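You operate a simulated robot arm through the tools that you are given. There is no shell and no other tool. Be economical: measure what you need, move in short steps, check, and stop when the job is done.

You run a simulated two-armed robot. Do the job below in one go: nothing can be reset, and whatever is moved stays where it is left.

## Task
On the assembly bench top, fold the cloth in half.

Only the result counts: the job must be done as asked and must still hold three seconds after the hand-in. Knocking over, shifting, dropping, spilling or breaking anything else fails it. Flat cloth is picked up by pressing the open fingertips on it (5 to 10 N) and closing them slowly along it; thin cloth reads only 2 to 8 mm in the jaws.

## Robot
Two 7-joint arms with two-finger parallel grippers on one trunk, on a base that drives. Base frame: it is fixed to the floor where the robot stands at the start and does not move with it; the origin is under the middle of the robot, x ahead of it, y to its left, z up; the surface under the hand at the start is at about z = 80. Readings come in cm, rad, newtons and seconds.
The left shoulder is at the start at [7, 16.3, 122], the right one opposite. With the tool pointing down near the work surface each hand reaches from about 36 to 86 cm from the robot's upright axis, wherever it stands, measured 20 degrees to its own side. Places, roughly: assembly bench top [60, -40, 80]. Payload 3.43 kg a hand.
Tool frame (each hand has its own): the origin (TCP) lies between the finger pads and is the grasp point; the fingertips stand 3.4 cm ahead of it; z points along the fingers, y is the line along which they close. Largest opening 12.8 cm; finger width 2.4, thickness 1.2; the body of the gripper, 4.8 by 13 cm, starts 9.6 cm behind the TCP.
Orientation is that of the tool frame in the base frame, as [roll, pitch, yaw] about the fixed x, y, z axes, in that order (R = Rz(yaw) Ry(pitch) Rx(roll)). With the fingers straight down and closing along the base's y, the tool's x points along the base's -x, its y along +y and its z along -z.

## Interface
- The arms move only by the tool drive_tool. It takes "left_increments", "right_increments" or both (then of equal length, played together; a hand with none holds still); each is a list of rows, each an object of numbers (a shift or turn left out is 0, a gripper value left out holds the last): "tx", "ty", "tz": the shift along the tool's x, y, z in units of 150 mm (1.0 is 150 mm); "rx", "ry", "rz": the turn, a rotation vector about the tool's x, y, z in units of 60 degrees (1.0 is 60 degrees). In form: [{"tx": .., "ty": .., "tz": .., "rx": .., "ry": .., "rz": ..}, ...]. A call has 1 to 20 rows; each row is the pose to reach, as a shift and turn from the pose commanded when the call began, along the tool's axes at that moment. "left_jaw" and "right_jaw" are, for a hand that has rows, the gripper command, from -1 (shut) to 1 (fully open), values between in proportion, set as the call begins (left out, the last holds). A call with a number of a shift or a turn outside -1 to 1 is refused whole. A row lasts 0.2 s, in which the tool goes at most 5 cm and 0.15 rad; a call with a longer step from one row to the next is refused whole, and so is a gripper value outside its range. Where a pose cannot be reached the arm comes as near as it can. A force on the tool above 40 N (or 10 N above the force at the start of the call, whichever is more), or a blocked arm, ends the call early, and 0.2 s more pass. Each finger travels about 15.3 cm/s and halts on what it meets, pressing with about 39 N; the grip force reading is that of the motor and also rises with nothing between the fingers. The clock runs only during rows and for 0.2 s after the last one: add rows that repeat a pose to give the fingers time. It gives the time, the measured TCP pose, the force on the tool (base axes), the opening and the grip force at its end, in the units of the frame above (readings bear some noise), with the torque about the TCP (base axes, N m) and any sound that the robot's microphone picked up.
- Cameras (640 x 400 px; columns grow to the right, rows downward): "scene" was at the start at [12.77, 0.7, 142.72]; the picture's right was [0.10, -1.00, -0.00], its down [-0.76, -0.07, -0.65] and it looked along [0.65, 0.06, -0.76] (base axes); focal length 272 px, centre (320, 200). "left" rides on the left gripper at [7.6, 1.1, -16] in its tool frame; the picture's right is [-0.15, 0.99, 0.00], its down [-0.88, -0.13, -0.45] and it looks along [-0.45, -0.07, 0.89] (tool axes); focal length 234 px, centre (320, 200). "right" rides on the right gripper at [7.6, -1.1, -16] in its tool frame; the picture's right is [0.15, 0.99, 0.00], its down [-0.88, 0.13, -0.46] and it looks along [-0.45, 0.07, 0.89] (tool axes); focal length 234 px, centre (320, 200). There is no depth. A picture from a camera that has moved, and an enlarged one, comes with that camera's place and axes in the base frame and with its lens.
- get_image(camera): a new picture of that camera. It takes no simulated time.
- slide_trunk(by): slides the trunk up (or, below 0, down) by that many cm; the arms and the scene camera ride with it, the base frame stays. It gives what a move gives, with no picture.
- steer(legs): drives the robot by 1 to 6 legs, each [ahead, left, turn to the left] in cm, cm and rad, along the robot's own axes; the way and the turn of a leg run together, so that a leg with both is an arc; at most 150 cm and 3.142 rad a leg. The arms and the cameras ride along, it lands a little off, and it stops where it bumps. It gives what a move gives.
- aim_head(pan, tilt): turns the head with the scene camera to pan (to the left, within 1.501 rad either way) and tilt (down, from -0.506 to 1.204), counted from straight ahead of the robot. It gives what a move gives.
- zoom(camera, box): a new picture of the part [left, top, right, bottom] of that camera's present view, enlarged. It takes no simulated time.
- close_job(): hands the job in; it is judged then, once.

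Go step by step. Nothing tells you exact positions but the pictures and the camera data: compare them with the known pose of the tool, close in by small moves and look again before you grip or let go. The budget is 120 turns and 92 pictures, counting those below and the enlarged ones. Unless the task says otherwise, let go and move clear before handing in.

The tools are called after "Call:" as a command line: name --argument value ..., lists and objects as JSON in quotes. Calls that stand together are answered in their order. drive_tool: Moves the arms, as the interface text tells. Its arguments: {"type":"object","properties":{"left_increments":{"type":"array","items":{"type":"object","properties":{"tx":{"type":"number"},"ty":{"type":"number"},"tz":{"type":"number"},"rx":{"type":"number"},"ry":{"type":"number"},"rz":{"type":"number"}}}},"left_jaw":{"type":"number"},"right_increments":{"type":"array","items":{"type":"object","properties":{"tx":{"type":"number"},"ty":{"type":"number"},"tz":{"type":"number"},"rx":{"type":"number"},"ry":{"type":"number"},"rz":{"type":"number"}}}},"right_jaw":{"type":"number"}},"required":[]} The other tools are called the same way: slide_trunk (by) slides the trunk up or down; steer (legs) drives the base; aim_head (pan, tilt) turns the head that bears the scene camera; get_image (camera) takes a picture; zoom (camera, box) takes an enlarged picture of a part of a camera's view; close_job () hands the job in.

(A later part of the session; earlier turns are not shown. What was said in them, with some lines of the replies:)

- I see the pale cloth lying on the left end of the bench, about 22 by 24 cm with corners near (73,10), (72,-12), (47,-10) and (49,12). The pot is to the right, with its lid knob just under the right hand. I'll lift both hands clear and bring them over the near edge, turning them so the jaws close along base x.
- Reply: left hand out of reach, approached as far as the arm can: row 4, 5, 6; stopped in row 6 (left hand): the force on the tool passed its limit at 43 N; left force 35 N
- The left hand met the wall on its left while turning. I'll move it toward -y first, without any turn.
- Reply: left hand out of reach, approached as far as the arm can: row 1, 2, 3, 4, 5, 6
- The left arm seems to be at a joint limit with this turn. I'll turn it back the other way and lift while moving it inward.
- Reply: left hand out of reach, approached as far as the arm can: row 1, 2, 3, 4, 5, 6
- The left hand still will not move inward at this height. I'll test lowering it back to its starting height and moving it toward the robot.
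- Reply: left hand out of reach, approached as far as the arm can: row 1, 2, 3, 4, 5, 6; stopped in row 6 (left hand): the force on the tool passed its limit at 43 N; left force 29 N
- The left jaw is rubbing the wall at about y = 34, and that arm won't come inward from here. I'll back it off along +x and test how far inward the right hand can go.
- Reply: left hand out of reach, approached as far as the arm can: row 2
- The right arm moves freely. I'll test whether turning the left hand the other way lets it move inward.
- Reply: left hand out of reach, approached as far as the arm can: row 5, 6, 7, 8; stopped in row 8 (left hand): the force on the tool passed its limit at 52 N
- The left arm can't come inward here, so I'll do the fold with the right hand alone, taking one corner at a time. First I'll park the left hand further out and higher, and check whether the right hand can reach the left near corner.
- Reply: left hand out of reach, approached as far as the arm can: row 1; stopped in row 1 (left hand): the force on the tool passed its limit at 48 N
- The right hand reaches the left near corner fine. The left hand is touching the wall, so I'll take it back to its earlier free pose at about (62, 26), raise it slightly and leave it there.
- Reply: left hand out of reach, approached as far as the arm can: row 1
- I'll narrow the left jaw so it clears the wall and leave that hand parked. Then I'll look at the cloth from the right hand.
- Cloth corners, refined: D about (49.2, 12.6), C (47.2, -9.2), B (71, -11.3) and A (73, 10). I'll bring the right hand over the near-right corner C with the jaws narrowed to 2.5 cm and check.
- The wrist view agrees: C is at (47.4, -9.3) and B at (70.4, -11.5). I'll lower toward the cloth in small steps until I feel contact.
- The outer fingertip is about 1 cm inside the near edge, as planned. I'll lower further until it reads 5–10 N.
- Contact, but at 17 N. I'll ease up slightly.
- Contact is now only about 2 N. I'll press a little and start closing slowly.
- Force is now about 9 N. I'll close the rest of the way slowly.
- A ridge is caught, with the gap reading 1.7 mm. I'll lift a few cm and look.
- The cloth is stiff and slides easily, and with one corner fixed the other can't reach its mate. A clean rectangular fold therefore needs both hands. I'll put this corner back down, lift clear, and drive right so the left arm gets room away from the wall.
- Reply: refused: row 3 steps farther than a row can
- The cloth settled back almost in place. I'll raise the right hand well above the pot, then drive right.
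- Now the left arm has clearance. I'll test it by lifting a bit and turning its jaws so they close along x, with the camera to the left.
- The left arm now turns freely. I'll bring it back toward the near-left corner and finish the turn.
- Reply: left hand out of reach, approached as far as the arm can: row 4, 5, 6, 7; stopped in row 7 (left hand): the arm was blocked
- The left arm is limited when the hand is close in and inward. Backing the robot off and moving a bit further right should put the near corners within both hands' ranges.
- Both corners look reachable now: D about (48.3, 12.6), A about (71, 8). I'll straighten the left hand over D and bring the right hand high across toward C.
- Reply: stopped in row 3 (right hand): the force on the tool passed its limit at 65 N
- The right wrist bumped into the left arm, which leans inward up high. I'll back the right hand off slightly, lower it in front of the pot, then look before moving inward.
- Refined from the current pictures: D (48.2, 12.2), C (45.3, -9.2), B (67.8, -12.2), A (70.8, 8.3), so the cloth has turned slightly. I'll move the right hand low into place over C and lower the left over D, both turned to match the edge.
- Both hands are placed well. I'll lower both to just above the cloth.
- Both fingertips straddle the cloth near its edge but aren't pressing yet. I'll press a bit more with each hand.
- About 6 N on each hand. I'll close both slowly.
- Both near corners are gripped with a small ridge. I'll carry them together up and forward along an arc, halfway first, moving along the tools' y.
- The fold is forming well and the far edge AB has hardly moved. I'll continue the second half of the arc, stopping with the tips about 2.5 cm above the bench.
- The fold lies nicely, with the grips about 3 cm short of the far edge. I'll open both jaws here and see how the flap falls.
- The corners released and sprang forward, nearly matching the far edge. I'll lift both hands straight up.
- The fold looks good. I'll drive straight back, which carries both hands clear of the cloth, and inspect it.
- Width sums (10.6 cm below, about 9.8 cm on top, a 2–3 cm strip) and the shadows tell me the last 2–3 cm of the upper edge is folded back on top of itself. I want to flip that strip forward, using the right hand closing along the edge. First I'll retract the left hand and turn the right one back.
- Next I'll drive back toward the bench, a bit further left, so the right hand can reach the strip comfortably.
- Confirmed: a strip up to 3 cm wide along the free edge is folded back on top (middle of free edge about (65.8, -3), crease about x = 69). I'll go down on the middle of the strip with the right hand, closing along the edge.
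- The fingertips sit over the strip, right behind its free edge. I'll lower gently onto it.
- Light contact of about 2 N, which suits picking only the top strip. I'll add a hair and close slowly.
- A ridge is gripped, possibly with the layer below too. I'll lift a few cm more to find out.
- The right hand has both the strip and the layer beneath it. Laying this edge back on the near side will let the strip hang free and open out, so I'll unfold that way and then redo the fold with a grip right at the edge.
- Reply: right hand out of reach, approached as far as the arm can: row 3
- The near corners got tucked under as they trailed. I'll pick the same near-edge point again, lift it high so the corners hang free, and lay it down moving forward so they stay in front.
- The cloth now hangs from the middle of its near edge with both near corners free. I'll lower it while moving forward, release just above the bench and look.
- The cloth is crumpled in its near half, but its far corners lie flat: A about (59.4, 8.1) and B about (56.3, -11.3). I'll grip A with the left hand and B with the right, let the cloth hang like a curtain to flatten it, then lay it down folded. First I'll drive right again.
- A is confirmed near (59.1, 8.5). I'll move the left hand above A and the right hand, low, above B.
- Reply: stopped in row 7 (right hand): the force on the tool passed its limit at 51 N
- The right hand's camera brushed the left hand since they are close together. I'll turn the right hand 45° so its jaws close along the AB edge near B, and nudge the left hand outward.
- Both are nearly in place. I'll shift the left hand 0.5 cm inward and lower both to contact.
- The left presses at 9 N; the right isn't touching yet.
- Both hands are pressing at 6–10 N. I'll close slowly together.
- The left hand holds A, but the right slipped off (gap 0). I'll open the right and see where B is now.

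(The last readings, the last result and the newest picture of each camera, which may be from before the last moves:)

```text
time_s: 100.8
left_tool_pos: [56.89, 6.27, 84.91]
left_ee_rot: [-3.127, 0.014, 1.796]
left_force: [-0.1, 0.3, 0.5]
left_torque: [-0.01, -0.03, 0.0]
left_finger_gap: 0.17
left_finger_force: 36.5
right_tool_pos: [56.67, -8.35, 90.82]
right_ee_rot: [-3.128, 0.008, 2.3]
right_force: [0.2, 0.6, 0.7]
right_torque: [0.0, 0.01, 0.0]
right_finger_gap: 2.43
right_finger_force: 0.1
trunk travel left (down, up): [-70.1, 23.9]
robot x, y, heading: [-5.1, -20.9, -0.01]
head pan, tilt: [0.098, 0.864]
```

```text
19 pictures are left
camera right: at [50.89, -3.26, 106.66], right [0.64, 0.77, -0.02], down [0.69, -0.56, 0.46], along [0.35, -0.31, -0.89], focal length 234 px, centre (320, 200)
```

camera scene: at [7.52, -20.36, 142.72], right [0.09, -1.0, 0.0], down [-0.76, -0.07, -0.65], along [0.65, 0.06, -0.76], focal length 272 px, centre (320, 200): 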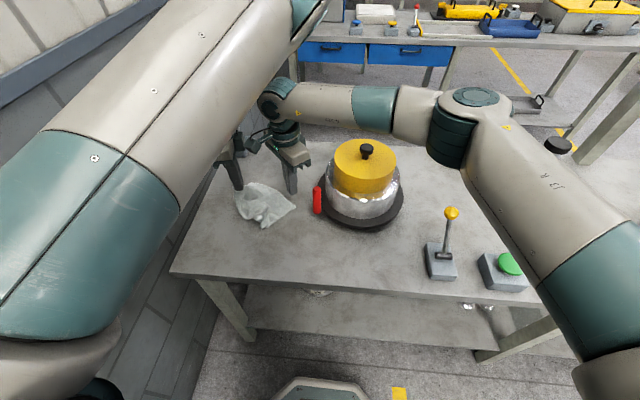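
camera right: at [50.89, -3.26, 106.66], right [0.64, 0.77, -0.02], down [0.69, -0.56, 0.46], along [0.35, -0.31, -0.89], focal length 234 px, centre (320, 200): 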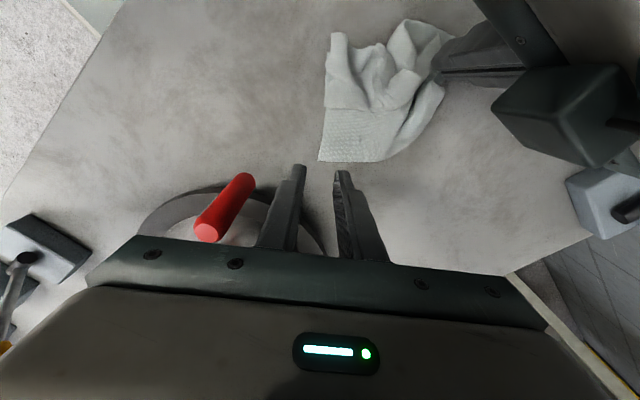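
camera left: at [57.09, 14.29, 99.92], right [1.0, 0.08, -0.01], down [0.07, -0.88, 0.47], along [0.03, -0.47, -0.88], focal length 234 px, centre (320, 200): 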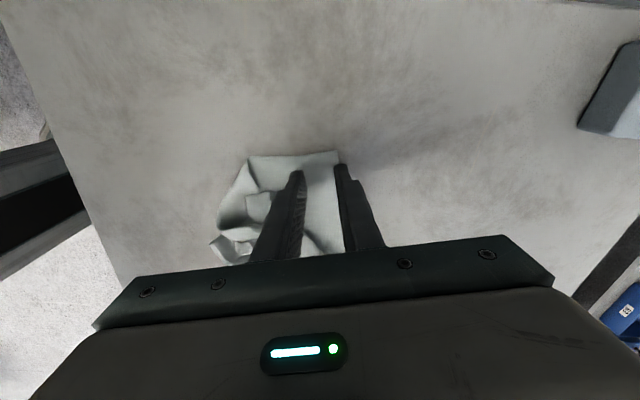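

B is now about (57.1, -9.3). I'll shift the right hand slightly and press again.

Call:
drive_tool --right_increments '[{"tx": 0.03, "ty": 0.03, "tz": 0.1}, {"tx": 0.055, "ty": 0.066, "tz": 0.25}, {"tx": 0.055, "ty": 0.066, "tz": 0.38}, {"tx": 0.055, "ty": 0.066, "tz": 0.45}, {"tx": 0.055, "ty": 0.066, "tz": 0.48}, {"tx": 0.055, "ty": 0.066, "tz": 0.487}]'

Call:
zoom --camera "right" --box '[240, 60, 440, 200]'

```text
time_s: 102.2
left_tool_pos: [56.95, 6.38, 84.9]
left_ee_rot: [-3.128, 0.014, 1.795]
left_force: [-0.2, -0.2, 0.4]
left_torque: [0.0, -0.06, -0.04]
left_finger_gap: 0.17
left_finger_force: 36.5
right_tool_pos: [56.59, -7.22, 83.53]
right_ee_rot: [-3.128, 0.009, 2.3]
right_force: [0.1, 0.3, 0.6]
right_torque: [-0.03, -0.01, -0.01]
right_finger_gap: 2.44
right_finger_force: 0.0
trunk travel left (down, up): [-70.1, 23.9]
robot x, y, heading: [-5.5, -20.94, -0.008]
head pan, tilt: [0.098, 0.864]
```

```text
2.86 times, centred on (340, 130) of right
camera zoom: at [50.86, -2.07, 99.37], right [0.64, 0.77, -0.02], down [0.69, -0.56, 0.46], along [0.35, -0.31, -0.89], focal length 669 px, centre (263, 400)
```

zoom: 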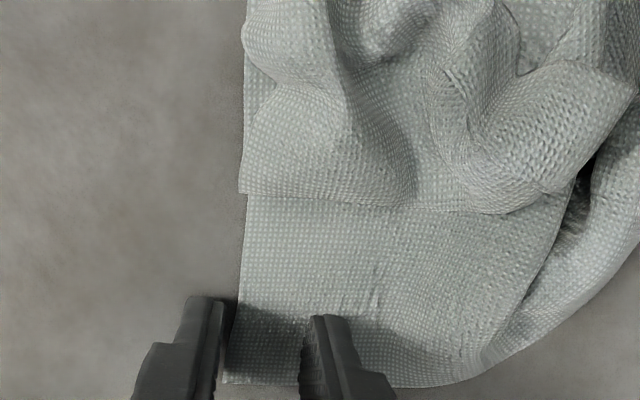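

Call:
drive_tool --right_increments '[{"ty": 0.03, "tz": -0.015}, {"ty": 0.065, "tz": -0.01}, {"ty": 0.065, "tz": 0.01}, {"ty": 0.065, "tz": 0.02}]'

```text
time_s: 103.2
left_tool_pos: [57.03, 6.26, 85.03]
left_ee_rot: [-3.129, 0.014, 1.796]
left_force: [-0.1, 1.1, -0.1]
left_torque: [0.02, 0.02, 0.0]
left_finger_gap: 0.18
left_finger_force: 36.2
right_tool_pos: [57.24, -6.54, 83.58]
right_ee_rot: [-3.131, 0.011, 2.301]
right_force: [-1.1, 0.3, 20.7]
right_torque: [0.39, -0.23, 0.02]
right_finger_gap: 2.38
right_finger_force: 0.1
trunk travel left (down, up): [-70.1, 23.9]
robot x, y, heading: [-4.96, -21.32, -0.009]
head pan, tilt: [0.098, 0.864]
```

Pressing at 21 N, so I'll ease up a touch while starting to close.

Call:
drive_tool --right_increments '[{"tz": -0.006}, {"tz": -0.006}]' --right_jaw -0.7

Call:
drive_tool --right_increments '[{}, {}]' --right_jaw -0.78

Call:
drive_tool --right_increments '[{}, {}]' --right_jaw -0.86

Call:
drive_tool --right_increments '[{}, {}]' --right_jaw -0.93

Call:
drive_tool --right_increments '[{}, {}, {}]' --right_jaw -1

```text
time_s: 103.8
left_tool_pos: [56.92, 6.24, 85.08]
left_ee_rot: [-3.13, 0.012, 1.796]
left_force: [0.1, 0.6, -0.2]
left_torque: [0.01, 0.03, 0.0]
left_finger_gap: 0.16
left_finger_force: 36.0
right_tool_pos: [57.14, -6.63, 83.48]
right_ee_rot: [-3.131, 0.01, 2.3]
right_force: [-2.1, -2.3, 23.7]
right_torque: [0.26, -0.17, 0.0]
right_finger_gap: 1.75
right_finger_force: 0.1
trunk travel left (down, up): [-70.1, 23.9]
robot x, y, heading: [-5.35, -21.11, -0.007]
head pan, tilt: [0.098, 0.864]
```

```text
time_s: 104.4
left_tool_pos: [56.74, 6.11, 85.19]
left_ee_rot: [-3.131, 0.013, 1.797]
left_force: [-0.3, -0.2, 0.0]
left_torque: [0.02, 0.0, 0.0]
left_finger_gap: 0.16
left_finger_force: 36.3
right_tool_pos: [57.22, -6.68, 83.55]
right_ee_rot: [-3.129, 0.01, 2.301]
right_force: [-1.2, -2.7, 26.3]
right_torque: [0.22, -0.11, 0.01]
right_finger_gap: 1.17
right_finger_force: 0.1
trunk travel left (down, up): [-70.1, 23.9]
robot x, y, heading: [-5.07, -21.34, -0.011]
head pan, tilt: [0.098, 0.864]
```

```text
time_s: 105.0
left_tool_pos: [56.77, 6.19, 85.15]
left_ee_rot: [-3.131, 0.011, 1.795]
left_force: [-0.1, -0.2, -0.4]
left_torque: [0.02, 0.01, -0.02]
left_finger_gap: 0.17
left_finger_force: 36.4
right_tool_pos: [57.14, -6.58, 83.59]
right_ee_rot: [-3.13, 0.011, 2.301]
right_force: [-1.9, -3.1, 27.3]
right_torque: [0.13, -0.04, 0.0]
right_finger_gap: 0.63
right_finger_force: 0.0
trunk travel left (down, up): [-70.1, 23.9]
robot x, y, heading: [-5.16, -20.92, -0.01]
head pan, tilt: [0.098, 0.864]
```

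```text
time_s: 105.6
left_tool_pos: [56.83, 6.23, 85.05]
left_ee_rot: [-3.13, 0.013, 1.795]
left_force: [0.1, -0.8, 0.5]
left_torque: [-0.01, 0.02, -0.05]
left_finger_gap: 0.14
left_finger_force: 36.4
right_tool_pos: [57.19, -6.65, 83.42]
right_ee_rot: [-3.13, 0.011, 2.3]
right_force: [1.0, -0.3, 27.9]
right_torque: [0.19, -0.14, -0.01]
right_finger_gap: 0.34
right_finger_force: 0.0
trunk travel left (down, up): [-70.1, 23.9]
robot x, y, heading: [-5.12, -20.74, -0.007]
head pan, tilt: [0.098, 0.864]
```

```text
time_s: 106.4
left_tool_pos: [56.83, 6.29, 84.96]
left_ee_rot: [-3.131, 0.013, 1.794]
left_force: [0.7, -0.2, 0.0]
left_torque: [-0.02, 0.02, 0.01]
left_finger_gap: 0.16
left_finger_force: 36.6
right_tool_pos: [57.08, -6.6, 83.49]
right_ee_rot: [-3.13, 0.009, 2.301]
right_force: [3.2, 1.6, 29.5]
right_torque: [0.26, -0.18, -0.03]
right_finger_gap: 0.14
right_finger_force: 36.9
trunk travel left (down, up): [-70.1, 23.9]
robot x, y, heading: [-5.19, -20.97, -0.015]
head pan, tilt: [0.098, 0.864]
```

Both corners are gripped (1.4–1.6 mm). I'll lift the cloth like a curtain and spread the hands gently.

Call:
drive_tool --right_increments '[{"tz": -0.1}, {"tz": -0.2, "tx": -0.02, "ty": -0.02}, {"tz": -0.32, "tx": -0.05, "ty": -0.04}, {"tz": -0.44, "tx": -0.08, "ty": -0.07}, {"tz": -0.56, "tx": -0.11, "ty": -0.1}, {"tz": -0.68, "tx": -0.15, "ty": -0.133}, {"tz": -0.8, "tx": -0.15, "ty": -0.133}, {"tz": -0.9, "tx": -0.15, "ty": -0.133}]' --left_increments '[{}, {"tz": -0.1}, {"tz": -0.22}, {"tz": -0.34}, {"tz": -0.46}, {"tz": -0.58}, {"tz": -0.7}, {"tz": -0.8}]'

Call:
zoom --camera "scene" --box '[200, 90, 400, 250]'

```text
time_s: 108.2
left_tool_pos: [57.07, 6.29, 97.03]
left_ee_rot: [-3.128, 0.014, 1.797]
left_force: [-0.5, -0.3, 0.1]
left_torque: [-0.02, 0.0, -0.01]
left_finger_gap: 0.17
left_finger_force: 36.3
right_tool_pos: [57.3, -9.33, 97.06]
right_ee_rot: [-3.128, 0.009, 2.3]
right_force: [-0.9, -0.2, -0.9]
right_torque: [0.03, -0.02, -0.01]
right_finger_gap: 0.15
right_finger_force: 36.4
trunk travel left (down, up): [-70.1, 23.9]
robot x, y, heading: [-5.05, -21.3, -0.011]
head pan, tilt: [0.098, 0.864]
```

```text
2.50 times, centred on (300, 170) of scene
camera zoom: at [7.51, -20.36, 142.72], right [0.09, -1.0, 0.0], down [-0.76, -0.07, -0.65], along [0.65, 0.06, -0.76], focal length 680 px, centre (370, 275)
```

zoom: 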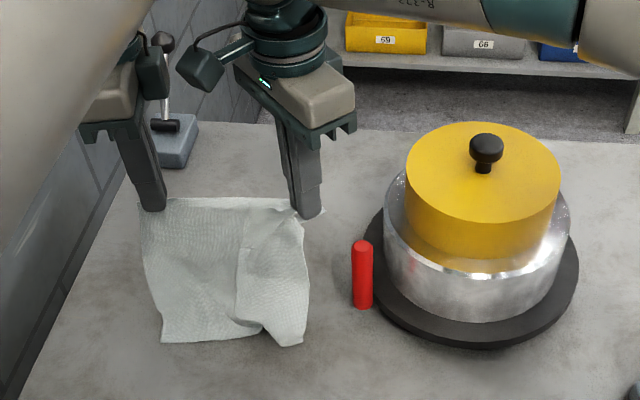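

The curtain hangs nicely with the near edge CD still on the bench. I'll lift it fully free and move it 10 cm forward.

Call:
drive_tool --right_increments '[{"tz": -0.12}, {"tz": -0.24}, {"tz": -0.36}, {"tz": -0.48}, {"tz": -0.6}, {"tz": -0.66}, {"tz": -0.66, "tx": -0.074, "ty": 0.083}, {"tz": -0.66, "tx": -0.148, "ty": 0.166}, {"tz": -0.66, "tx": -0.222, "ty": 0.249}, {"tz": -0.66, "tx": -0.296, "ty": 0.332}, {"tz": -0.66, "tx": -0.37, "ty": 0.415}, {"tz": -0.66, "tx": -0.444, "ty": 0.4975}, {"tz": -0.66, "tx": -0.444, "ty": 0.4975}]' --left_increments '[{"tz": -0.12}, {"tz": -0.24}, {"tz": -0.36}, {"tz": -0.48}, {"tz": -0.6}, {"tz": -0.66}, {"tz": -0.66, "tx": -0.025, "ty": 0.108}, {"tz": -0.66, "tx": -0.05, "ty": 0.217}, {"tz": -0.66, "tx": -0.075, "ty": 0.325}, {"tz": -0.66, "tx": -0.1, "ty": 0.433}, {"tz": -0.66, "tx": -0.125, "ty": 0.542}, {"tz": -0.66, "tx": -0.149, "ty": 0.65}, {"tz": -0.66, "tx": -0.149, "ty": 0.65}]'

Call:
get_image --camera "scene"

```text
time_s: 111.0
left_tool_pos: [67.27, 6.47, 106.79]
left_ee_rot: [-3.128, 0.014, 1.793]
left_force: [-0.9, -0.6, -0.1]
left_torque: [0.02, -0.01, -0.03]
left_finger_gap: 0.16
left_finger_force: 36.0
right_tool_pos: [67.31, -9.23, 106.79]
right_ee_rot: [-3.129, 0.009, 2.3]
right_force: [-0.3, 0.2, -0.4]
right_torque: [-0.03, -0.06, 0.05]
right_finger_gap: 0.18
right_finger_force: 36.5
trunk travel left (down, up): [-70.1, 23.9]
robot x, y, heading: [-5.21, -20.9, -0.007]
head pan, tilt: [0.098, 0.864]
```

```text
16 pictures are left
camera scene: at [7.52, -20.45, 142.73], right [0.09, -1.0, 0.0], down [-0.76, -0.07, -0.65], along [0.65, 0.06, -0.76], focal length 272 px, centre (320, 200)
```

scene: 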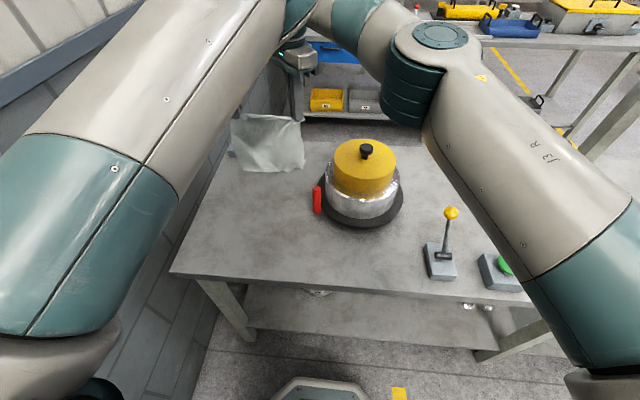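

The whole cloth now hangs flat and free. I'll lower it while drawing the hands back toward the robot, so CD and the lower half lie down on the far side.

Call:
drive_tool --left_increments '[{"tz": 0.089}, {"tx": 0.008, "ty": -0.034, "tz": 0.179}, {"tx": 0.019, "ty": -0.085, "tz": 0.241}, {"tx": 0.035, "ty": -0.152, "tz": 0.304}, {"tx": 0.052, "ty": -0.228, "tz": 0.375}, {"tx": 0.07, "ty": -0.304, "tz": 0.447}, {"tx": 0.089, "ty": -0.389, "tz": 0.518}, {"tx": 0.109, "ty": -0.473, "tz": 0.589}, {"tx": 0.13, "ty": -0.566, "tz": 0.67}, {"tx": 0.151, "ty": -0.659, "tz": 0.75}, {"tx": 0.173, "ty": -0.752, "tz": 0.822}, {"tx": 0.194, "ty": -0.845, "tz": 0.893}]' --right_increments '[{"tz": 0.089}, {"tx": 0.023, "ty": -0.026, "tz": 0.179}, {"tx": 0.058, "ty": -0.065, "tz": 0.241}, {"tx": 0.104, "ty": -0.116, "tz": 0.304}, {"tx": 0.156, "ty": -0.175, "tz": 0.375}, {"tx": 0.208, "ty": -0.233, "tz": 0.447}, {"tx": 0.265, "ty": -0.298, "tz": 0.518}, {"tx": 0.323, "ty": -0.362, "tz": 0.589}, {"tx": 0.387, "ty": -0.433, "tz": 0.67}, {"tx": 0.45, "ty": -0.505, "tz": 0.75}, {"tx": 0.514, "ty": -0.576, "tz": 0.822}, {"tx": 0.577, "ty": -0.647, "tz": 0.893}]'

Call:
get_image --camera "scene"

Call:
get_image --camera "right"

```text
time_s: 113.6
left_tool_pos: [54.12, 6.3, 93.63]
left_ee_rot: [-3.127, 0.013, 1.797]
left_force: [-0.3, 0.4, -0.5]
left_torque: [-0.03, 0.01, 0.0]
left_finger_gap: 0.18
left_finger_force: 36.3
right_tool_pos: [54.42, -9.41, 93.31]
right_ee_rot: [-3.126, 0.008, 2.3]
right_force: [0.0, -0.4, 0.6]
right_torque: [0.0, -0.01, 0.0]
right_finger_gap: 0.18
right_finger_force: 36.7
trunk travel left (down, up): [-70.1, 23.9]
robot x, y, heading: [-5.5, -21.24, -0.01]
head pan, tilt: [0.098, 0.864]
```

```text
15 pictures are left
camera scene: at [7.56, -20.38, 142.73], right [0.09, -1.0, 0.0], down [-0.76, -0.07, -0.65], along [0.65, 0.06, -0.76], focal length 272 px, centre (320, 200)
```

scene: 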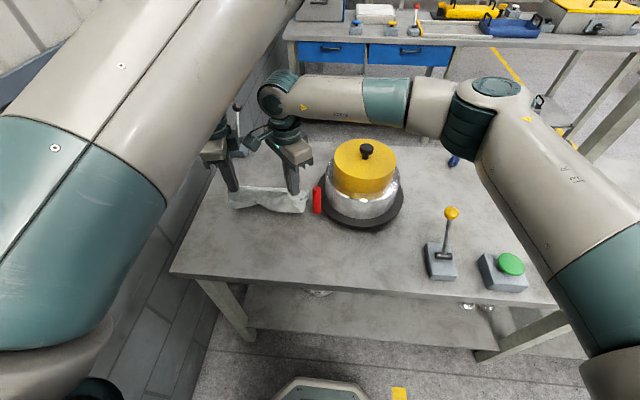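

```text
14 pictures are left
camera right: at [48.58, -4.19, 109.17], right [0.64, 0.77, -0.02], down [0.69, -0.56, 0.46], along [0.35, -0.31, -0.89], focal length 234 px, centre (320, 200)
```

right: 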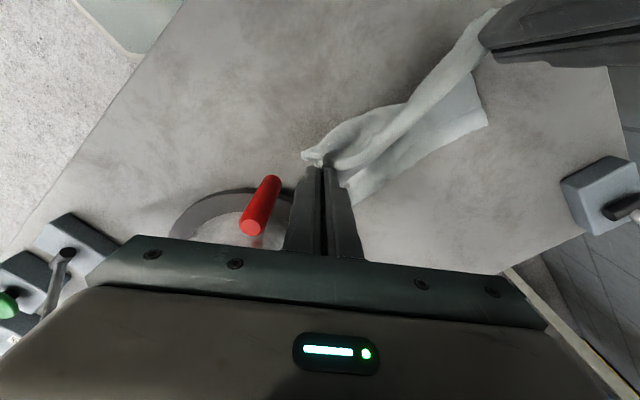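

The lower half lies with CD at about x = 62.8 (D about (63, 7.9), C about (62.7, -11)), and the upper half rises to the hands. I'll bring the hands forward and down along an arc so AB lands on CD.

Call:
drive_tool --left_increments '[{"tx": -0.01, "ty": 0.046, "tz": 0.013}, {"tx": -0.019, "ty": 0.085, "tz": 0.033}, {"tx": -0.033, "ty": 0.143, "tz": 0.067}, {"tx": -0.046, "ty": 0.202, "tz": 0.1}, {"tx": -0.057, "ty": 0.247, "tz": 0.133}, {"tx": -0.066, "ty": 0.286, "tz": 0.167}, {"tx": -0.076, "ty": 0.331, "tz": 0.213}, {"tx": -0.085, "ty": 0.37, "tz": 0.267}, {"tx": -0.094, "ty": 0.41, "tz": 0.333}, {"tx": -0.101, "ty": 0.442, "tz": 0.4}, {"tx": -0.108, "ty": 0.468, "tz": 0.467}, {"tx": -0.11, "ty": 0.481, "tz": 0.533}]' --right_increments '[{"tx": -0.031, "ty": 0.035, "tz": 0.013}, {"tx": -0.058, "ty": 0.065, "tz": 0.033}, {"tx": -0.098, "ty": 0.11, "tz": 0.067}, {"tx": -0.138, "ty": 0.154, "tz": 0.1}, {"tx": -0.168, "ty": 0.189, "tz": 0.133}, {"tx": -0.195, "ty": 0.219, "tz": 0.167}, {"tx": -0.226, "ty": 0.254, "tz": 0.213}, {"tx": -0.253, "ty": 0.283, "tz": 0.267}, {"tx": -0.28, "ty": 0.313, "tz": 0.333}, {"tx": -0.302, "ty": 0.338, "tz": 0.4}, {"tx": -0.32, "ty": 0.358, "tz": 0.467}, {"tx": -0.328, "ty": 0.368, "tz": 0.533}]'

Call:
get_image --camera "right"

Call:
get_image --camera "left"

Call:
zoom --camera "scene" --box '[200, 120, 360, 250]'

```text
time_s: 116.2
left_tool_pos: [61.33, 6.23, 85.38]
left_ee_rot: [-3.128, 0.014, 1.795]
left_force: [-0.2, -0.7, 0.6]
left_torque: [0.0, -0.01, 0.01]
left_finger_gap: 0.16
left_finger_force: 36.4
right_tool_pos: [61.89, -9.49, 85.25]
right_ee_rot: [-3.127, 0.009, 2.302]
right_force: [0.9, 0.1, 0.4]
right_torque: [-0.03, 0.01, 0.02]
right_finger_gap: 0.2
right_finger_force: 36.4
trunk travel left (down, up): [-70.1, 23.9]
robot x, y, heading: [-4.98, -20.86, -0.007]
head pan, tilt: [0.098, 0.864]
```

```text
13 pictures are left
camera right: at [56.04, -4.37, 101.09], right [0.64, 0.77, -0.02], down [0.69, -0.56, 0.46], along [0.35, -0.31, -0.89], focal length 234 px, centre (320, 200)
```

right: 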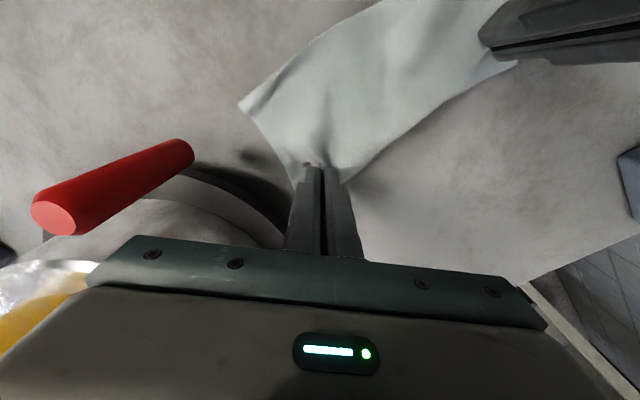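

```text
12 pictures are left
camera left: at [60.94, 14.22, 101.26], right [1.0, 0.08, -0.01], down [0.07, -0.88, 0.47], along [0.03, -0.47, -0.88], focal length 234 px, centre (320, 200)
```

left: 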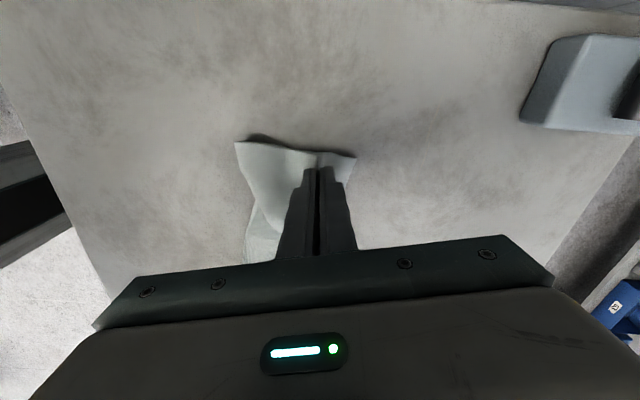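

```text
3.08 times, centred on (280, 185) of scene
camera zoom: at [7.64, -20.34, 142.72], right [0.09, -1.0, 0.0], down [-0.76, -0.07, -0.65], along [0.65, 0.06, -0.76], focal length 837 px, centre (443, 246)
```

zoom: 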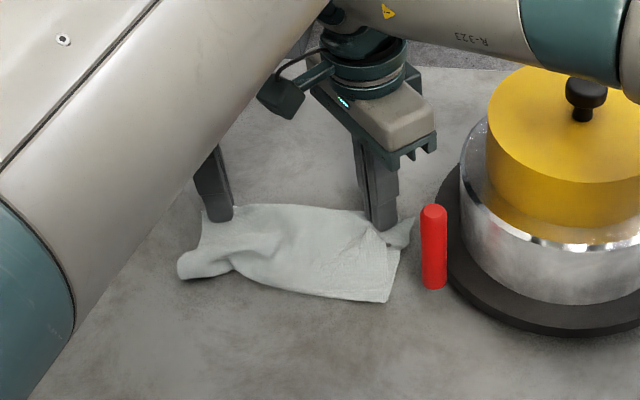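

AB now sits above CD with the fold on the near side. I'll open both jaws and lift straight up.

Call:
drive_tool --right_increments '[{"tz": 0.02}, {"tz": 0.04}, {"tz": 0.05}]' --left_increments '[{"tz": 0.02}, {"tz": 0.04}, {"tz": 0.05}]'

Call:
drive_tool --right_increments '[{}, {}, {}, {}]' --left_increments '[{}, {}, {}, {}]' --right_jaw -0.75 --left_jaw -0.75

Call:
drive_tool --right_increments '[{"tz": -0.06}, {"tz": -0.15}, {"tz": -0.3}, {"tz": -0.45}, {"tz": -0.6}]' --left_increments '[{"tz": -0.06}, {"tz": -0.15}, {"tz": -0.3}, {"tz": -0.45}, {"tz": -0.6}]'

Call:
steer --legs '[[-22, 0, 0]]'

Call:
zoom --camera "left" --box '[320, 40, 640, 240]'

Call:
get_image --camera "right"

```text
time_s: 117.0
left_tool_pos: [61.35, 6.23, 84.65]
left_ee_rot: [-3.128, 0.014, 1.795]
left_force: [0.1, 0.4, 1.1]
left_torque: [0.06, 0.01, 0.0]
left_finger_gap: 0.17
left_finger_force: 36.4
right_tool_pos: [61.67, -9.52, 84.71]
right_ee_rot: [-3.127, 0.009, 2.301]
right_force: [0.7, 0.2, 0.5]
right_torque: [0.03, 0.0, 0.0]
right_finger_gap: 0.19
right_finger_force: 36.5
trunk travel left (down, up): [-70.1, 23.9]
robot x, y, heading: [-5.42, -20.91, -0.012]
head pan, tilt: [0.098, 0.864]
```

```text
time_s: 118.0
left_tool_pos: [61.4, 6.12, 84.68]
left_ee_rot: [-3.126, 0.013, 1.795]
left_force: [0.2, 0.7, 0.0]
left_torque: [0.0, -0.03, -0.01]
left_finger_gap: 1.62
left_finger_force: 0.0
right_tool_pos: [61.7, -9.52, 84.63]
right_ee_rot: [-3.127, 0.01, 2.301]
right_force: [0.0, 0.4, 0.6]
right_torque: [0.02, -0.01, 0.02]
right_finger_gap: 1.61
right_finger_force: 0.0
trunk travel left (down, up): [-70.1, 23.9]
robot x, y, heading: [-4.82, -21.01, -0.007]
head pan, tilt: [0.098, 0.864]
```

```text
time_s: 119.2
left_tool_pos: [61.52, 6.55, 93.56]
left_ee_rot: [-3.129, 0.015, 1.797]
left_force: [0.7, 0.2, 0.4]
left_torque: [0.01, -0.04, 0.02]
left_finger_gap: 1.59
left_finger_force: 0.1
right_tool_pos: [61.58, -9.5, 93.7]
right_ee_rot: [-3.127, 0.012, 2.3]
right_force: [-0.6, -0.9, -0.5]
right_torque: [-0.01, 0.01, -0.04]
right_finger_gap: 1.61
right_finger_force: 0.1
trunk travel left (down, up): [-70.1, 23.9]
robot x, y, heading: [-5.49, -20.73, -0.011]
head pan, tilt: [0.098, 0.864]
```

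```text
time_s: 120.9
left_tool_pos: [39.19, 6.77, 93.5]
left_ee_rot: [-3.128, 0.014, 1.798]
left_force: [-0.3, 0.1, -0.3]
left_torque: [-0.02, 0.02, 0.01]
left_finger_gap: 1.6
left_finger_force: 0.1
right_tool_pos: [39.48, -9.01, 93.6]
right_ee_rot: [-3.128, 0.008, 2.301]
right_force: [0.9, 0.4, 0.6]
right_torque: [-0.02, -0.02, 0.0]
right_finger_gap: 1.59
right_finger_force: 0.1
trunk travel left (down, up): [-70.1, 23.9]
robot x, y, heading: [-27.46, -20.6, -0.01]
head pan, tilt: [0.098, 0.864]
```

```text
2.00 times, centred on (480, 140) of left
camera zoom: at [38.73, 14.74, 109.35], right [1.0, 0.08, -0.01], down [0.08, -0.88, 0.47], along [0.03, -0.47, -0.88], focal length 468 px, centre (0, 320)
```

zoom: 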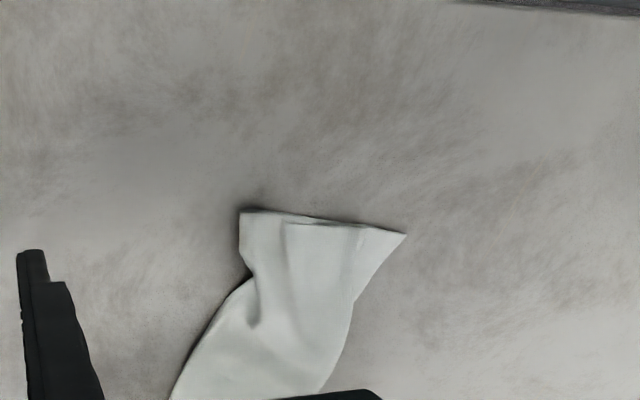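

```text
9 pictures are left
camera right: at [33.69, -3.91, 109.4], right [0.64, 0.77, -0.02], down [0.69, -0.56, 0.46], along [0.35, -0.31, -0.89], focal length 234 px, centre (320, 200)
```

right: 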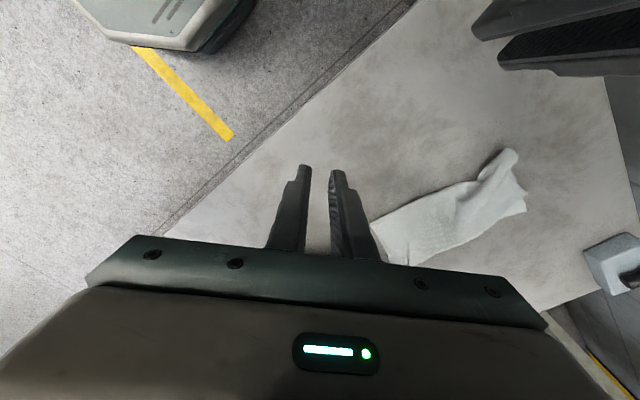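

Call:
zoom --camera "right" --box '[350, 130, 560, 275]'

```text
2.76 times, centred on (455, 202) of right
camera zoom: at [33.69, -3.91, 109.4], right [0.64, 0.77, -0.02], down [0.69, -0.56, 0.46], along [0.35, -0.31, -0.89], focal length 646 px, centre (-52, 193)
```

zoom: 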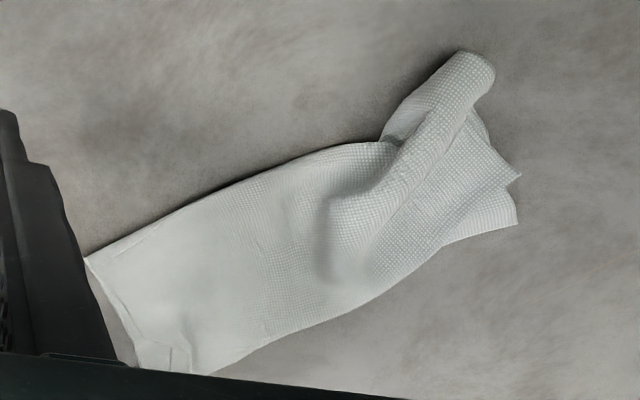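

Call:
zoom --camera "scene" --box '[220, 80, 360, 180]'

```text
4.00 times, centred on (290, 130) of scene
camera zoom: at [-14.62, -20.11, 142.71], right [0.09, -1.0, 0.0], down [-0.76, -0.07, -0.65], along [0.65, 0.06, -0.76], focal length 1088 px, centre (440, 480)
```

zoom: 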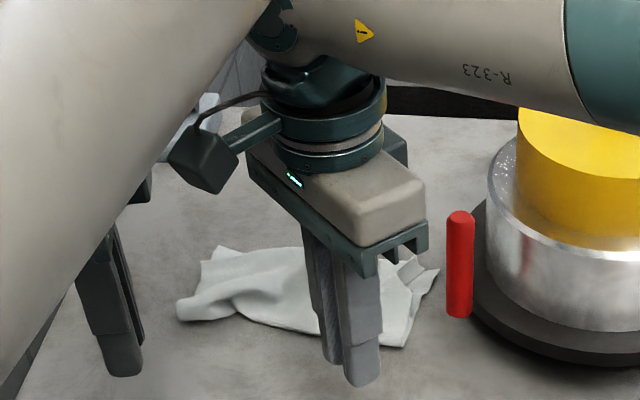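

The fold is mostly good, but there's a raised wrinkle at the left end. I'll raise the right hand and drive forward again for an overhead look.

Call:
drive_tool --right_increments '[{"tz": -0.25}, {"tz": -0.5}, {"tz": -0.7}, {"tz": -0.8}]' --left_increments '[{"tz": -0.1}, {"tz": -0.2}, {"tz": -0.3}, {"tz": -0.3}]'

Call:
steer --legs '[[23, 0, 0]]'

Call:
zoom --camera "right" --box '[200, 0, 520, 200]'

```text
time_s: 121.9
left_tool_pos: [39.24, 6.89, 98.07]
left_ee_rot: [-3.126, 0.013, 1.799]
left_force: [0.0, 0.4, 0.0]
left_torque: [-0.01, 0.03, -0.02]
left_finger_gap: 1.6
left_finger_force: 0.0
right_tool_pos: [39.6, -8.85, 105.74]
right_ee_rot: [-3.126, 0.013, 2.302]
right_force: [0.2, -0.6, -0.6]
right_torque: [0.01, 0.0, 0.02]
right_finger_gap: 1.63
right_finger_force: 0.1
trunk travel left (down, up): [-70.1, 23.9]
robot x, y, heading: [-27.5, -20.46, -0.008]
head pan, tilt: [0.098, 0.864]
```

```text
time_s: 123.7
left_tool_pos: [61.93, 6.82, 98.08]
left_ee_rot: [-3.128, 0.015, 1.801]
left_force: [-0.2, -0.1, -0.4]
left_torque: [0.01, -0.04, -0.02]
left_finger_gap: 1.59
left_finger_force: 0.1
right_tool_pos: [62.27, -8.83, 105.91]
right_ee_rot: [-3.127, 0.01, 2.304]
right_force: [0.2, 0.2, 0.0]
right_torque: [0.01, 0.0, 0.02]
right_finger_gap: 1.58
right_finger_force: 0.0
trunk travel left (down, up): [-70.1, 23.9]
robot x, y, heading: [-4.53, -20.99, -0.006]
head pan, tilt: [0.098, 0.864]
```

```text
2.00 times, centred on (360, 100) of right
camera zoom: at [56.51, -3.67, 121.61], right [0.64, 0.77, -0.02], down [0.69, -0.56, 0.46], along [0.35, -0.31, -0.89], focal length 468 px, centre (240, 400)
```

zoom: 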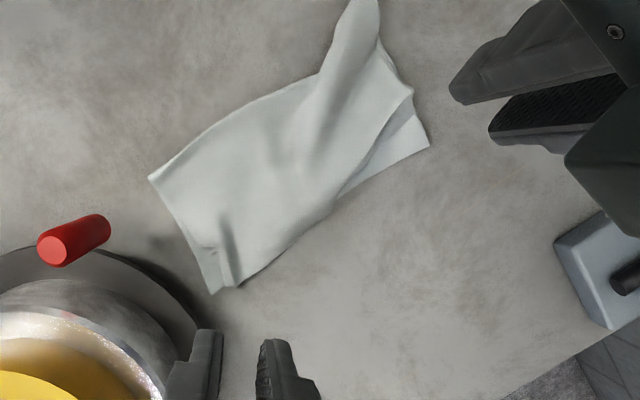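

The fold lines up well at the right end. At the left, corner A about (61.1, 8.2) sits some 4 cm short of D about (64.9, 7.3) because of a wrinkle in the top layer. I'll try to take A lightly with the left hand and draw it onto D.

Call:
drive_tool --left_increments '[{"tx": -0.02, "ty": -0.07, "tz": 0.1}, {"tx": -0.035, "ty": -0.145, "tz": 0.3}, {"tx": -0.035, "ty": -0.145, "tz": 0.5}, {"tx": -0.035, "ty": -0.145, "tz": 0.7}, {"tx": -0.035, "ty": -0.145, "tz": 0.85}, {"tx": -0.035, "ty": -0.145, "tz": 0.9}, {"tx": -0.035, "ty": -0.145, "tz": 0.92}]' --left_jaw -0.61

Call:
zoom --camera "left" --box '[200, 90, 440, 240]'

```text
time_s: 124.1
left_tool_pos: [61.15, 6.7, 96.68]
left_ee_rot: [-3.139, 0.014, 1.806]
left_force: [0.0, 0.5, 0.0]
left_torque: [-0.01, 0.0, -0.02]
left_finger_gap: 2.53
left_finger_force: 0.1
right_tool_pos: [62.28, -9.08, 105.41]
right_ee_rot: [-3.118, 0.014, 2.313]
right_force: [0.3, -0.5, -1.2]
right_torque: [0.0, -0.01, 0.0]
right_finger_gap: 1.61
right_finger_force: 0.1
trunk travel left (down, up): [-70.1, 23.9]
robot x, y, heading: [-5.0, -20.69, -0.005]
head pan, tilt: [0.098, 0.864]
stopped in row 2 (right hand): the force on the tool passed its limit at 56 N (the readings are from after the stop); the commanded pose is now the measured one
```

```text
2.67 times, centred on (320, 165) of left
camera zoom: at [60.29, 14.57, 112.53], right [1.0, 0.09, 0.0], down [0.08, -0.88, 0.47], along [0.04, -0.47, -0.88], focal length 624 px, centre (320, 293)
```

zoom: 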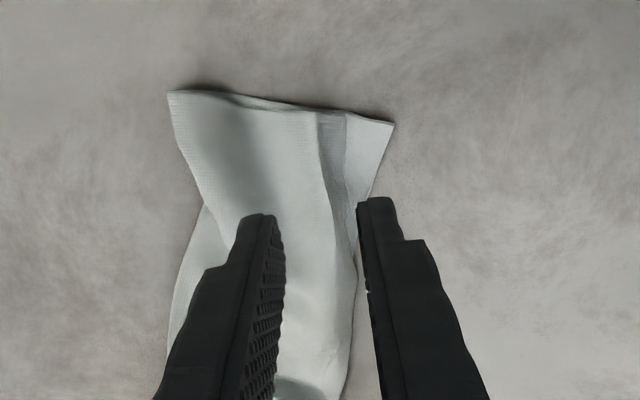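

The right hand was in the left arm's way, so I'll move it aside and continue.

Call:
drive_tool --right_increments '[{"tx": -0.06, "ty": -0.05, "tz": -0.05}, {"tx": -0.12, "ty": -0.11, "tz": -0.15}, {"tx": -0.19, "ty": -0.17, "tz": -0.2}, {"tx": -0.249, "ty": -0.222, "tz": -0.2}]'

Call:
drive_tool --left_increments '[{"tx": -0.02, "ty": -0.07, "tz": 0.1}, {"tx": -0.045, "ty": -0.127, "tz": 0.3}, {"tx": -0.045, "ty": -0.127, "tz": 0.5}, {"tx": -0.045, "ty": -0.127, "tz": 0.68}, {"tx": -0.045, "ty": -0.127, "tz": 0.78}, {"tx": -0.045, "ty": -0.127, "tz": 0.82}, {"tx": -0.045, "ty": -0.127, "tz": 0.835}]'

Call:
zoom --camera "left" --box '[200, 90, 440, 240]'

```text
time_s: 125.1
left_tool_pos: [61.07, 6.61, 96.81]
left_ee_rot: [-3.138, 0.014, 1.806]
left_force: [0.1, -1.0, 1.0]
left_torque: [0.04, -0.06, -0.01]
left_finger_gap: 2.51
left_finger_force: 0.1
right_tool_pos: [62.38, -14.08, 108.58]
right_ee_rot: [-3.12, 0.013, 2.314]
right_force: [-0.5, -0.2, -0.3]
right_torque: [0.0, -0.02, 0.04]
right_finger_gap: 1.61
right_finger_force: 0.0
trunk travel left (down, up): [-70.1, 23.9]
robot x, y, heading: [-4.86, -21.01, -0.006]
head pan, tilt: [0.098, 0.864]
```

```text
time_s: 126.7
left_tool_pos: [59.47, 5.31, 84.36]
left_ee_rot: [-3.138, 0.013, 1.806]
left_force: [-0.5, -1.0, 0.1]
left_torque: [0.03, 0.0, -0.01]
left_finger_gap: 2.51
left_finger_force: 0.1
right_tool_pos: [62.33, -13.94, 108.48]
right_ee_rot: [-3.117, 0.014, 2.312]
right_force: [-0.1, -0.2, 0.1]
right_torque: [0.01, -0.01, -0.02]
right_finger_gap: 1.61
right_finger_force: 0.1
trunk travel left (down, up): [-70.1, 23.9]
robot x, y, heading: [-4.48, -20.65, -0.006]
head pan, tilt: [0.098, 0.864]
```

```text
2.67 times, centred on (320, 165) of left
camera zoom: at [58.77, 13.26, 100.05], right [1.0, 0.09, 0.0], down [0.08, -0.88, 0.47], along [0.04, -0.47, -0.88], focal length 624 px, centre (320, 293)
```

zoom: 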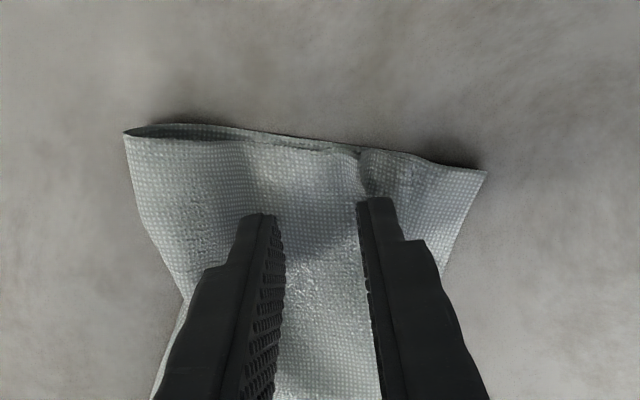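

The jaws straddle A's edge well: the outer finger lies just beyond the top layer. I'll lower to light contact and close.

Call:
drive_tool --left_increments '[{"tz": 0.02, "ty": -0.02}, {"tz": 0.035, "ty": -0.02}, {"tz": 0.045, "ty": -0.02}, {"tz": 0.05, "ty": -0.02}]'

```text
time_s: 127.7
left_tool_pos: [59.09, 5.24, 83.56]
left_ee_rot: [3.14, 0.013, 1.805]
left_force: [-0.1, -0.8, 12.3]
left_torque: [0.12, -0.14, -0.04]
left_finger_gap: 2.5
left_finger_force: 0.0
right_tool_pos: [62.31, -14.01, 108.6]
right_ee_rot: [-3.12, 0.016, 2.312]
right_force: [-0.1, -0.6, 0.0]
right_torque: [0.01, -0.02, -0.02]
right_finger_gap: 1.61
right_finger_force: 0.0
trunk travel left (down, up): [-70.1, 23.9]
robot x, y, heading: [-4.72, -21.24, -0.004]
head pan, tilt: [0.098, 0.864]
```

Call:
drive_tool --left_increments '[{"tz": -0.012}, {"tz": -0.012}]' --left_jaw -0.7

Call:
drive_tool --left_increments '[{}, {}]' --left_jaw -0.8

Call:
drive_tool --left_increments '[{}, {}]' --left_jaw -0.9

Call:
drive_tool --left_increments '[{}, {}, {}]' --left_jaw -1

Call:
drive_tool --left_increments '[{"tz": -0.05}, {"tz": -0.1}, {"tz": -0.14}]'

Call:
zoom --camera "left" --box '[200, 90, 440, 240]'

```text
time_s: 128.3
left_tool_pos: [59.02, 5.1, 83.63]
left_ee_rot: [-3.138, 0.015, 1.805]
left_force: [-0.2, 0.2, 8.2]
left_torque: [0.05, -0.04, -0.01]
left_finger_gap: 1.85
left_finger_force: 0.1
right_tool_pos: [62.16, -13.87, 108.59]
right_ee_rot: [-3.118, 0.015, 2.312]
right_force: [-0.2, -0.9, -1.1]
right_torque: [-0.01, -0.03, 0.02]
right_finger_gap: 1.59
right_finger_force: 0.0
trunk travel left (down, up): [-70.1, 23.9]
robot x, y, heading: [-4.3, -20.78, -0.007]
head pan, tilt: [0.098, 0.864]
```

```text
time_s: 128.9
left_tool_pos: [59.09, 5.25, 83.66]
left_ee_rot: [-3.14, 0.015, 1.805]
left_force: [-1.6, -0.8, 8.0]
left_torque: [0.0, -0.06, 0.01]
left_finger_gap: 1.23
left_finger_force: 0.0
right_tool_pos: [62.29, -14.04, 108.59]
right_ee_rot: [-3.118, 0.015, 2.313]
right_force: [-0.2, -0.8, -0.1]
right_torque: [-0.02, -0.03, 0.0]
right_finger_gap: 1.61
right_finger_force: 0.1
trunk travel left (down, up): [-70.1, 23.9]
robot x, y, heading: [-4.54, -20.77, -0.004]
head pan, tilt: [0.098, 0.864]
```

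```text
time_s: 129.5
left_tool_pos: [58.99, 5.12, 83.69]
left_ee_rot: [-3.139, 0.014, 1.806]
left_force: [-1.0, 0.2, 6.2]
left_torque: [0.05, -0.04, 0.01]
left_finger_gap: 0.6
left_finger_force: 0.0
right_tool_pos: [62.37, -13.94, 108.52]
right_ee_rot: [-3.118, 0.013, 2.313]
right_force: [-0.9, 0.4, 0.6]
right_torque: [0.02, 0.02, -0.01]
right_finger_gap: 1.6
right_finger_force: 0.0
trunk travel left (down, up): [-70.1, 23.9]
robot x, y, heading: [-4.81, -20.79, -0.01]
head pan, tilt: [0.098, 0.864]
```

```text
time_s: 130.3
left_tool_pos: [59.23, 5.21, 83.55]
left_ee_rot: [-3.136, 0.013, 1.806]
left_force: [0.1, 0.2, 7.3]
left_torque: [0.06, -0.03, -0.02]
left_finger_gap: 0.24
left_finger_force: 36.8
right_tool_pos: [62.4, -13.99, 108.46]
right_ee_rot: [-3.118, 0.014, 2.311]
right_force: [0.5, 0.2, 0.1]
right_torque: [0.01, -0.01, 0.03]
right_finger_gap: 1.61
right_finger_force: 0.0
trunk travel left (down, up): [-70.1, 23.9]
robot x, y, heading: [-4.65, -21.42, -0.002]
head pan, tilt: [0.098, 0.864]
```

```text
time_s: 131.1
left_tool_pos: [59.08, 5.24, 85.71]
left_ee_rot: [-3.138, 0.014, 1.806]
left_force: [0.0, 0.4, 0.8]
left_torque: [-0.02, -0.06, -0.04]
left_finger_gap: 0.23
left_finger_force: 36.6
right_tool_pos: [62.36, -13.98, 108.49]
right_ee_rot: [-3.117, 0.013, 2.311]
right_force: [0.4, -0.4, 0.5]
right_torque: [0.03, 0.03, 0.02]
right_finger_gap: 1.6
right_finger_force: 0.0
trunk travel left (down, up): [-70.1, 23.9]
robot x, y, heading: [-4.78, -20.58, -0.009]
head pan, tilt: [0.098, 0.864]
```

```text
2.67 times, centred on (320, 165) of left
camera zoom: at [58.36, 13.23, 101.41], right [1.0, 0.09, 0.0], down [0.08, -0.88, 0.47], along [0.04, -0.47, -0.88], focal length 624 px, centre (320, 293)
```

zoom: 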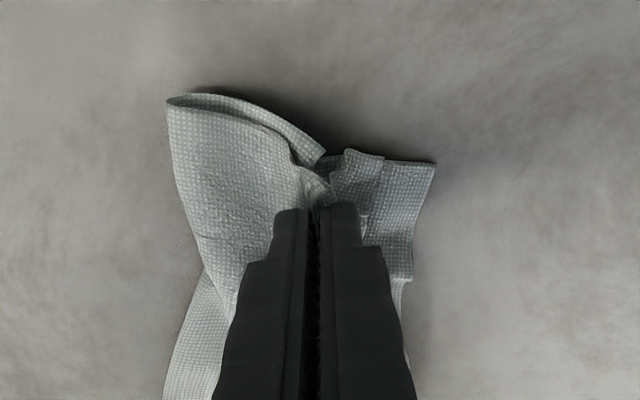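

Both layers were caught here, so I won't drag. I'll put it down gently, release, lift away and check.

Call:
drive_tool --left_increments '[{"tz": 0.04}, {"tz": 0.08}, {"tz": 0.1}]'

Call:
drive_tool --left_increments '[{}, {}, {}, {}]' --left_jaw -0.7

Call:
drive_tool --left_increments '[{"tz": -0.05}, {"tz": -0.15}, {"tz": -0.35}, {"tz": -0.6}, {"tz": -0.8}, {"tz": -0.85}]'

Call:
zoom --camera "right" --box '[240, 0, 560, 200]'

```text
time_s: 131.9
left_tool_pos: [59.03, 5.31, 84.03]
left_ee_rot: [-3.139, 0.013, 1.807]
left_force: [-0.4, -0.3, -1.1]
left_torque: [-0.02, 0.0, -0.02]
left_finger_gap: 0.2
left_finger_force: 36.9
right_tool_pos: [62.37, -13.93, 108.48]
right_ee_rot: [-3.117, 0.014, 2.312]
right_force: [0.4, 0.1, -0.5]
right_torque: [0.0, 0.04, 0.01]
right_finger_gap: 1.6
right_finger_force: 0.0
trunk travel left (down, up): [-70.1, 23.9]
robot x, y, heading: [-4.76, -20.7, -0.002]
head pan, tilt: [0.098, 0.864]
```

```text
time_s: 132.9
left_tool_pos: [59.1, 5.32, 84.25]
left_ee_rot: [-3.138, 0.013, 1.805]
left_force: [0.3, -0.4, -0.2]
left_torque: [0.02, -0.03, -0.01]
left_finger_gap: 1.92
left_finger_force: 0.0
right_tool_pos: [62.35, -13.92, 108.42]
right_ee_rot: [-3.117, 0.015, 2.312]
right_force: [0.2, 0.6, -0.7]
right_torque: [0.02, 0.01, 0.0]
right_finger_gap: 1.6
right_finger_force: 0.1
trunk travel left (down, up): [-70.1, 23.9]
robot x, y, heading: [-4.49, -20.67, -0.002]
head pan, tilt: [0.098, 0.864]
```

```text
time_s: 134.3
left_tool_pos: [59.12, 5.28, 96.9]
left_ee_rot: [-3.138, 0.014, 1.806]
left_force: [0.2, -0.1, -0.4]
left_torque: [-0.01, -0.03, -0.03]
left_finger_gap: 1.9
left_finger_force: 0.0
right_tool_pos: [62.37, -14.04, 108.45]
right_ee_rot: [-3.118, 0.014, 2.313]
right_force: [0.6, -0.8, 0.0]
right_torque: [0.01, -0.01, 0.0]
right_finger_gap: 1.61
right_finger_force: 0.1
trunk travel left (down, up): [-70.1, 23.9]
robot x, y, heading: [-4.78, -20.88, -0.008]
head pan, tilt: [0.098, 0.864]
```

```text
2.00 times, centred on (400, 100) of right
camera zoom: at [56.62, -8.7, 124.25], right [0.63, 0.78, -0.03], down [0.69, -0.55, 0.47], along [0.35, -0.31, -0.88], focal length 468 px, centre (160, 400)
```

zoom: 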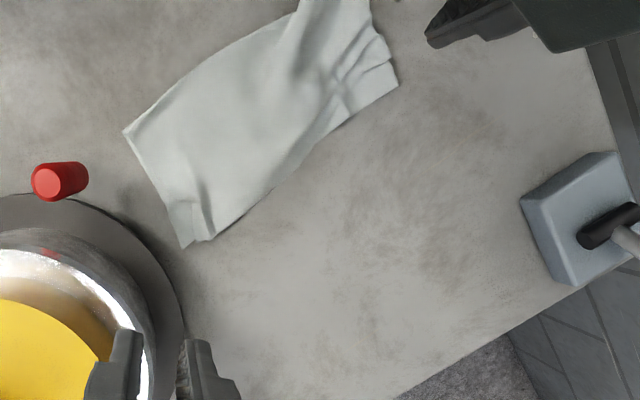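

The fold now looks clean: both ends line up within about 2 cm and the near side is one continuous fold. I'll back clear and hand in.

Call:
steer --legs '[[-24, 0, 0]]'

Call:
zoom --camera "right" --box '[350, 110, 600, 265]'

```text
time_s: 136.1
left_tool_pos: [35.24, 5.4, 96.78]
left_ee_rot: [-3.139, 0.014, 1.805]
left_force: [0.0, 0.2, 0.5]
left_torque: [0.0, -0.03, -0.01]
left_finger_gap: 1.91
left_finger_force: 0.0
right_tool_pos: [38.35, -13.8, 108.51]
right_ee_rot: [-3.117, 0.015, 2.31]
right_force: [0.7, -0.5, -0.7]
right_torque: [0.01, -0.01, -0.02]
right_finger_gap: 1.6
right_finger_force: 0.1
trunk travel left (down, up): [-70.1, 23.9]
robot x, y, heading: [-29.04, -20.72, -0.01]
head pan, tilt: [0.098, 0.864]
```

```text
2.56 times, centred on (475, 188) of right
camera zoom: at [32.6, -8.6, 124.21], right [0.63, 0.77, -0.03], down [0.69, -0.55, 0.46], along [0.35, -0.31, -0.89], focal length 600 px, centre (-77, 232)
```

zoom: 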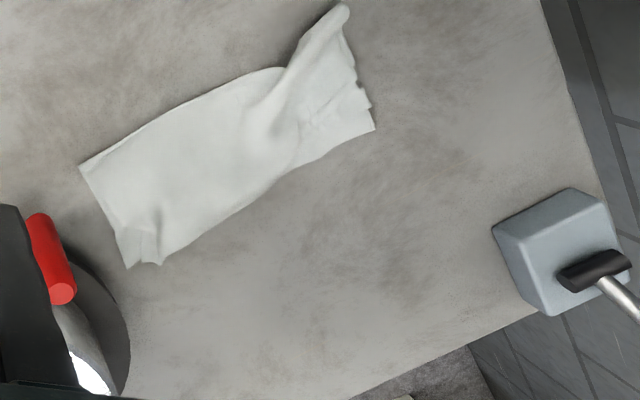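

The cloth lies folded in half, the hands are clear, and the objects in view appear undisturbed; I'm handing in.

Call:
close_job

```text
The job is handed in.
```

I folded the cloth in half on the bench and handed the job in. The fold is not perfectly crisp: the edges line up at the right end, but the left corners are about 2 cm apart and a raised wrinkle remains there.

My first fold left a strip turned back along the edge, so I opened it out and refolded the cloth by lifting its two far corners. During the job the left hand pressed the wall and the two arms touched each other a few times. In the last pictures, nothing else in view looked knocked over or shifted. Both hands let go and moved clear before I handed in.
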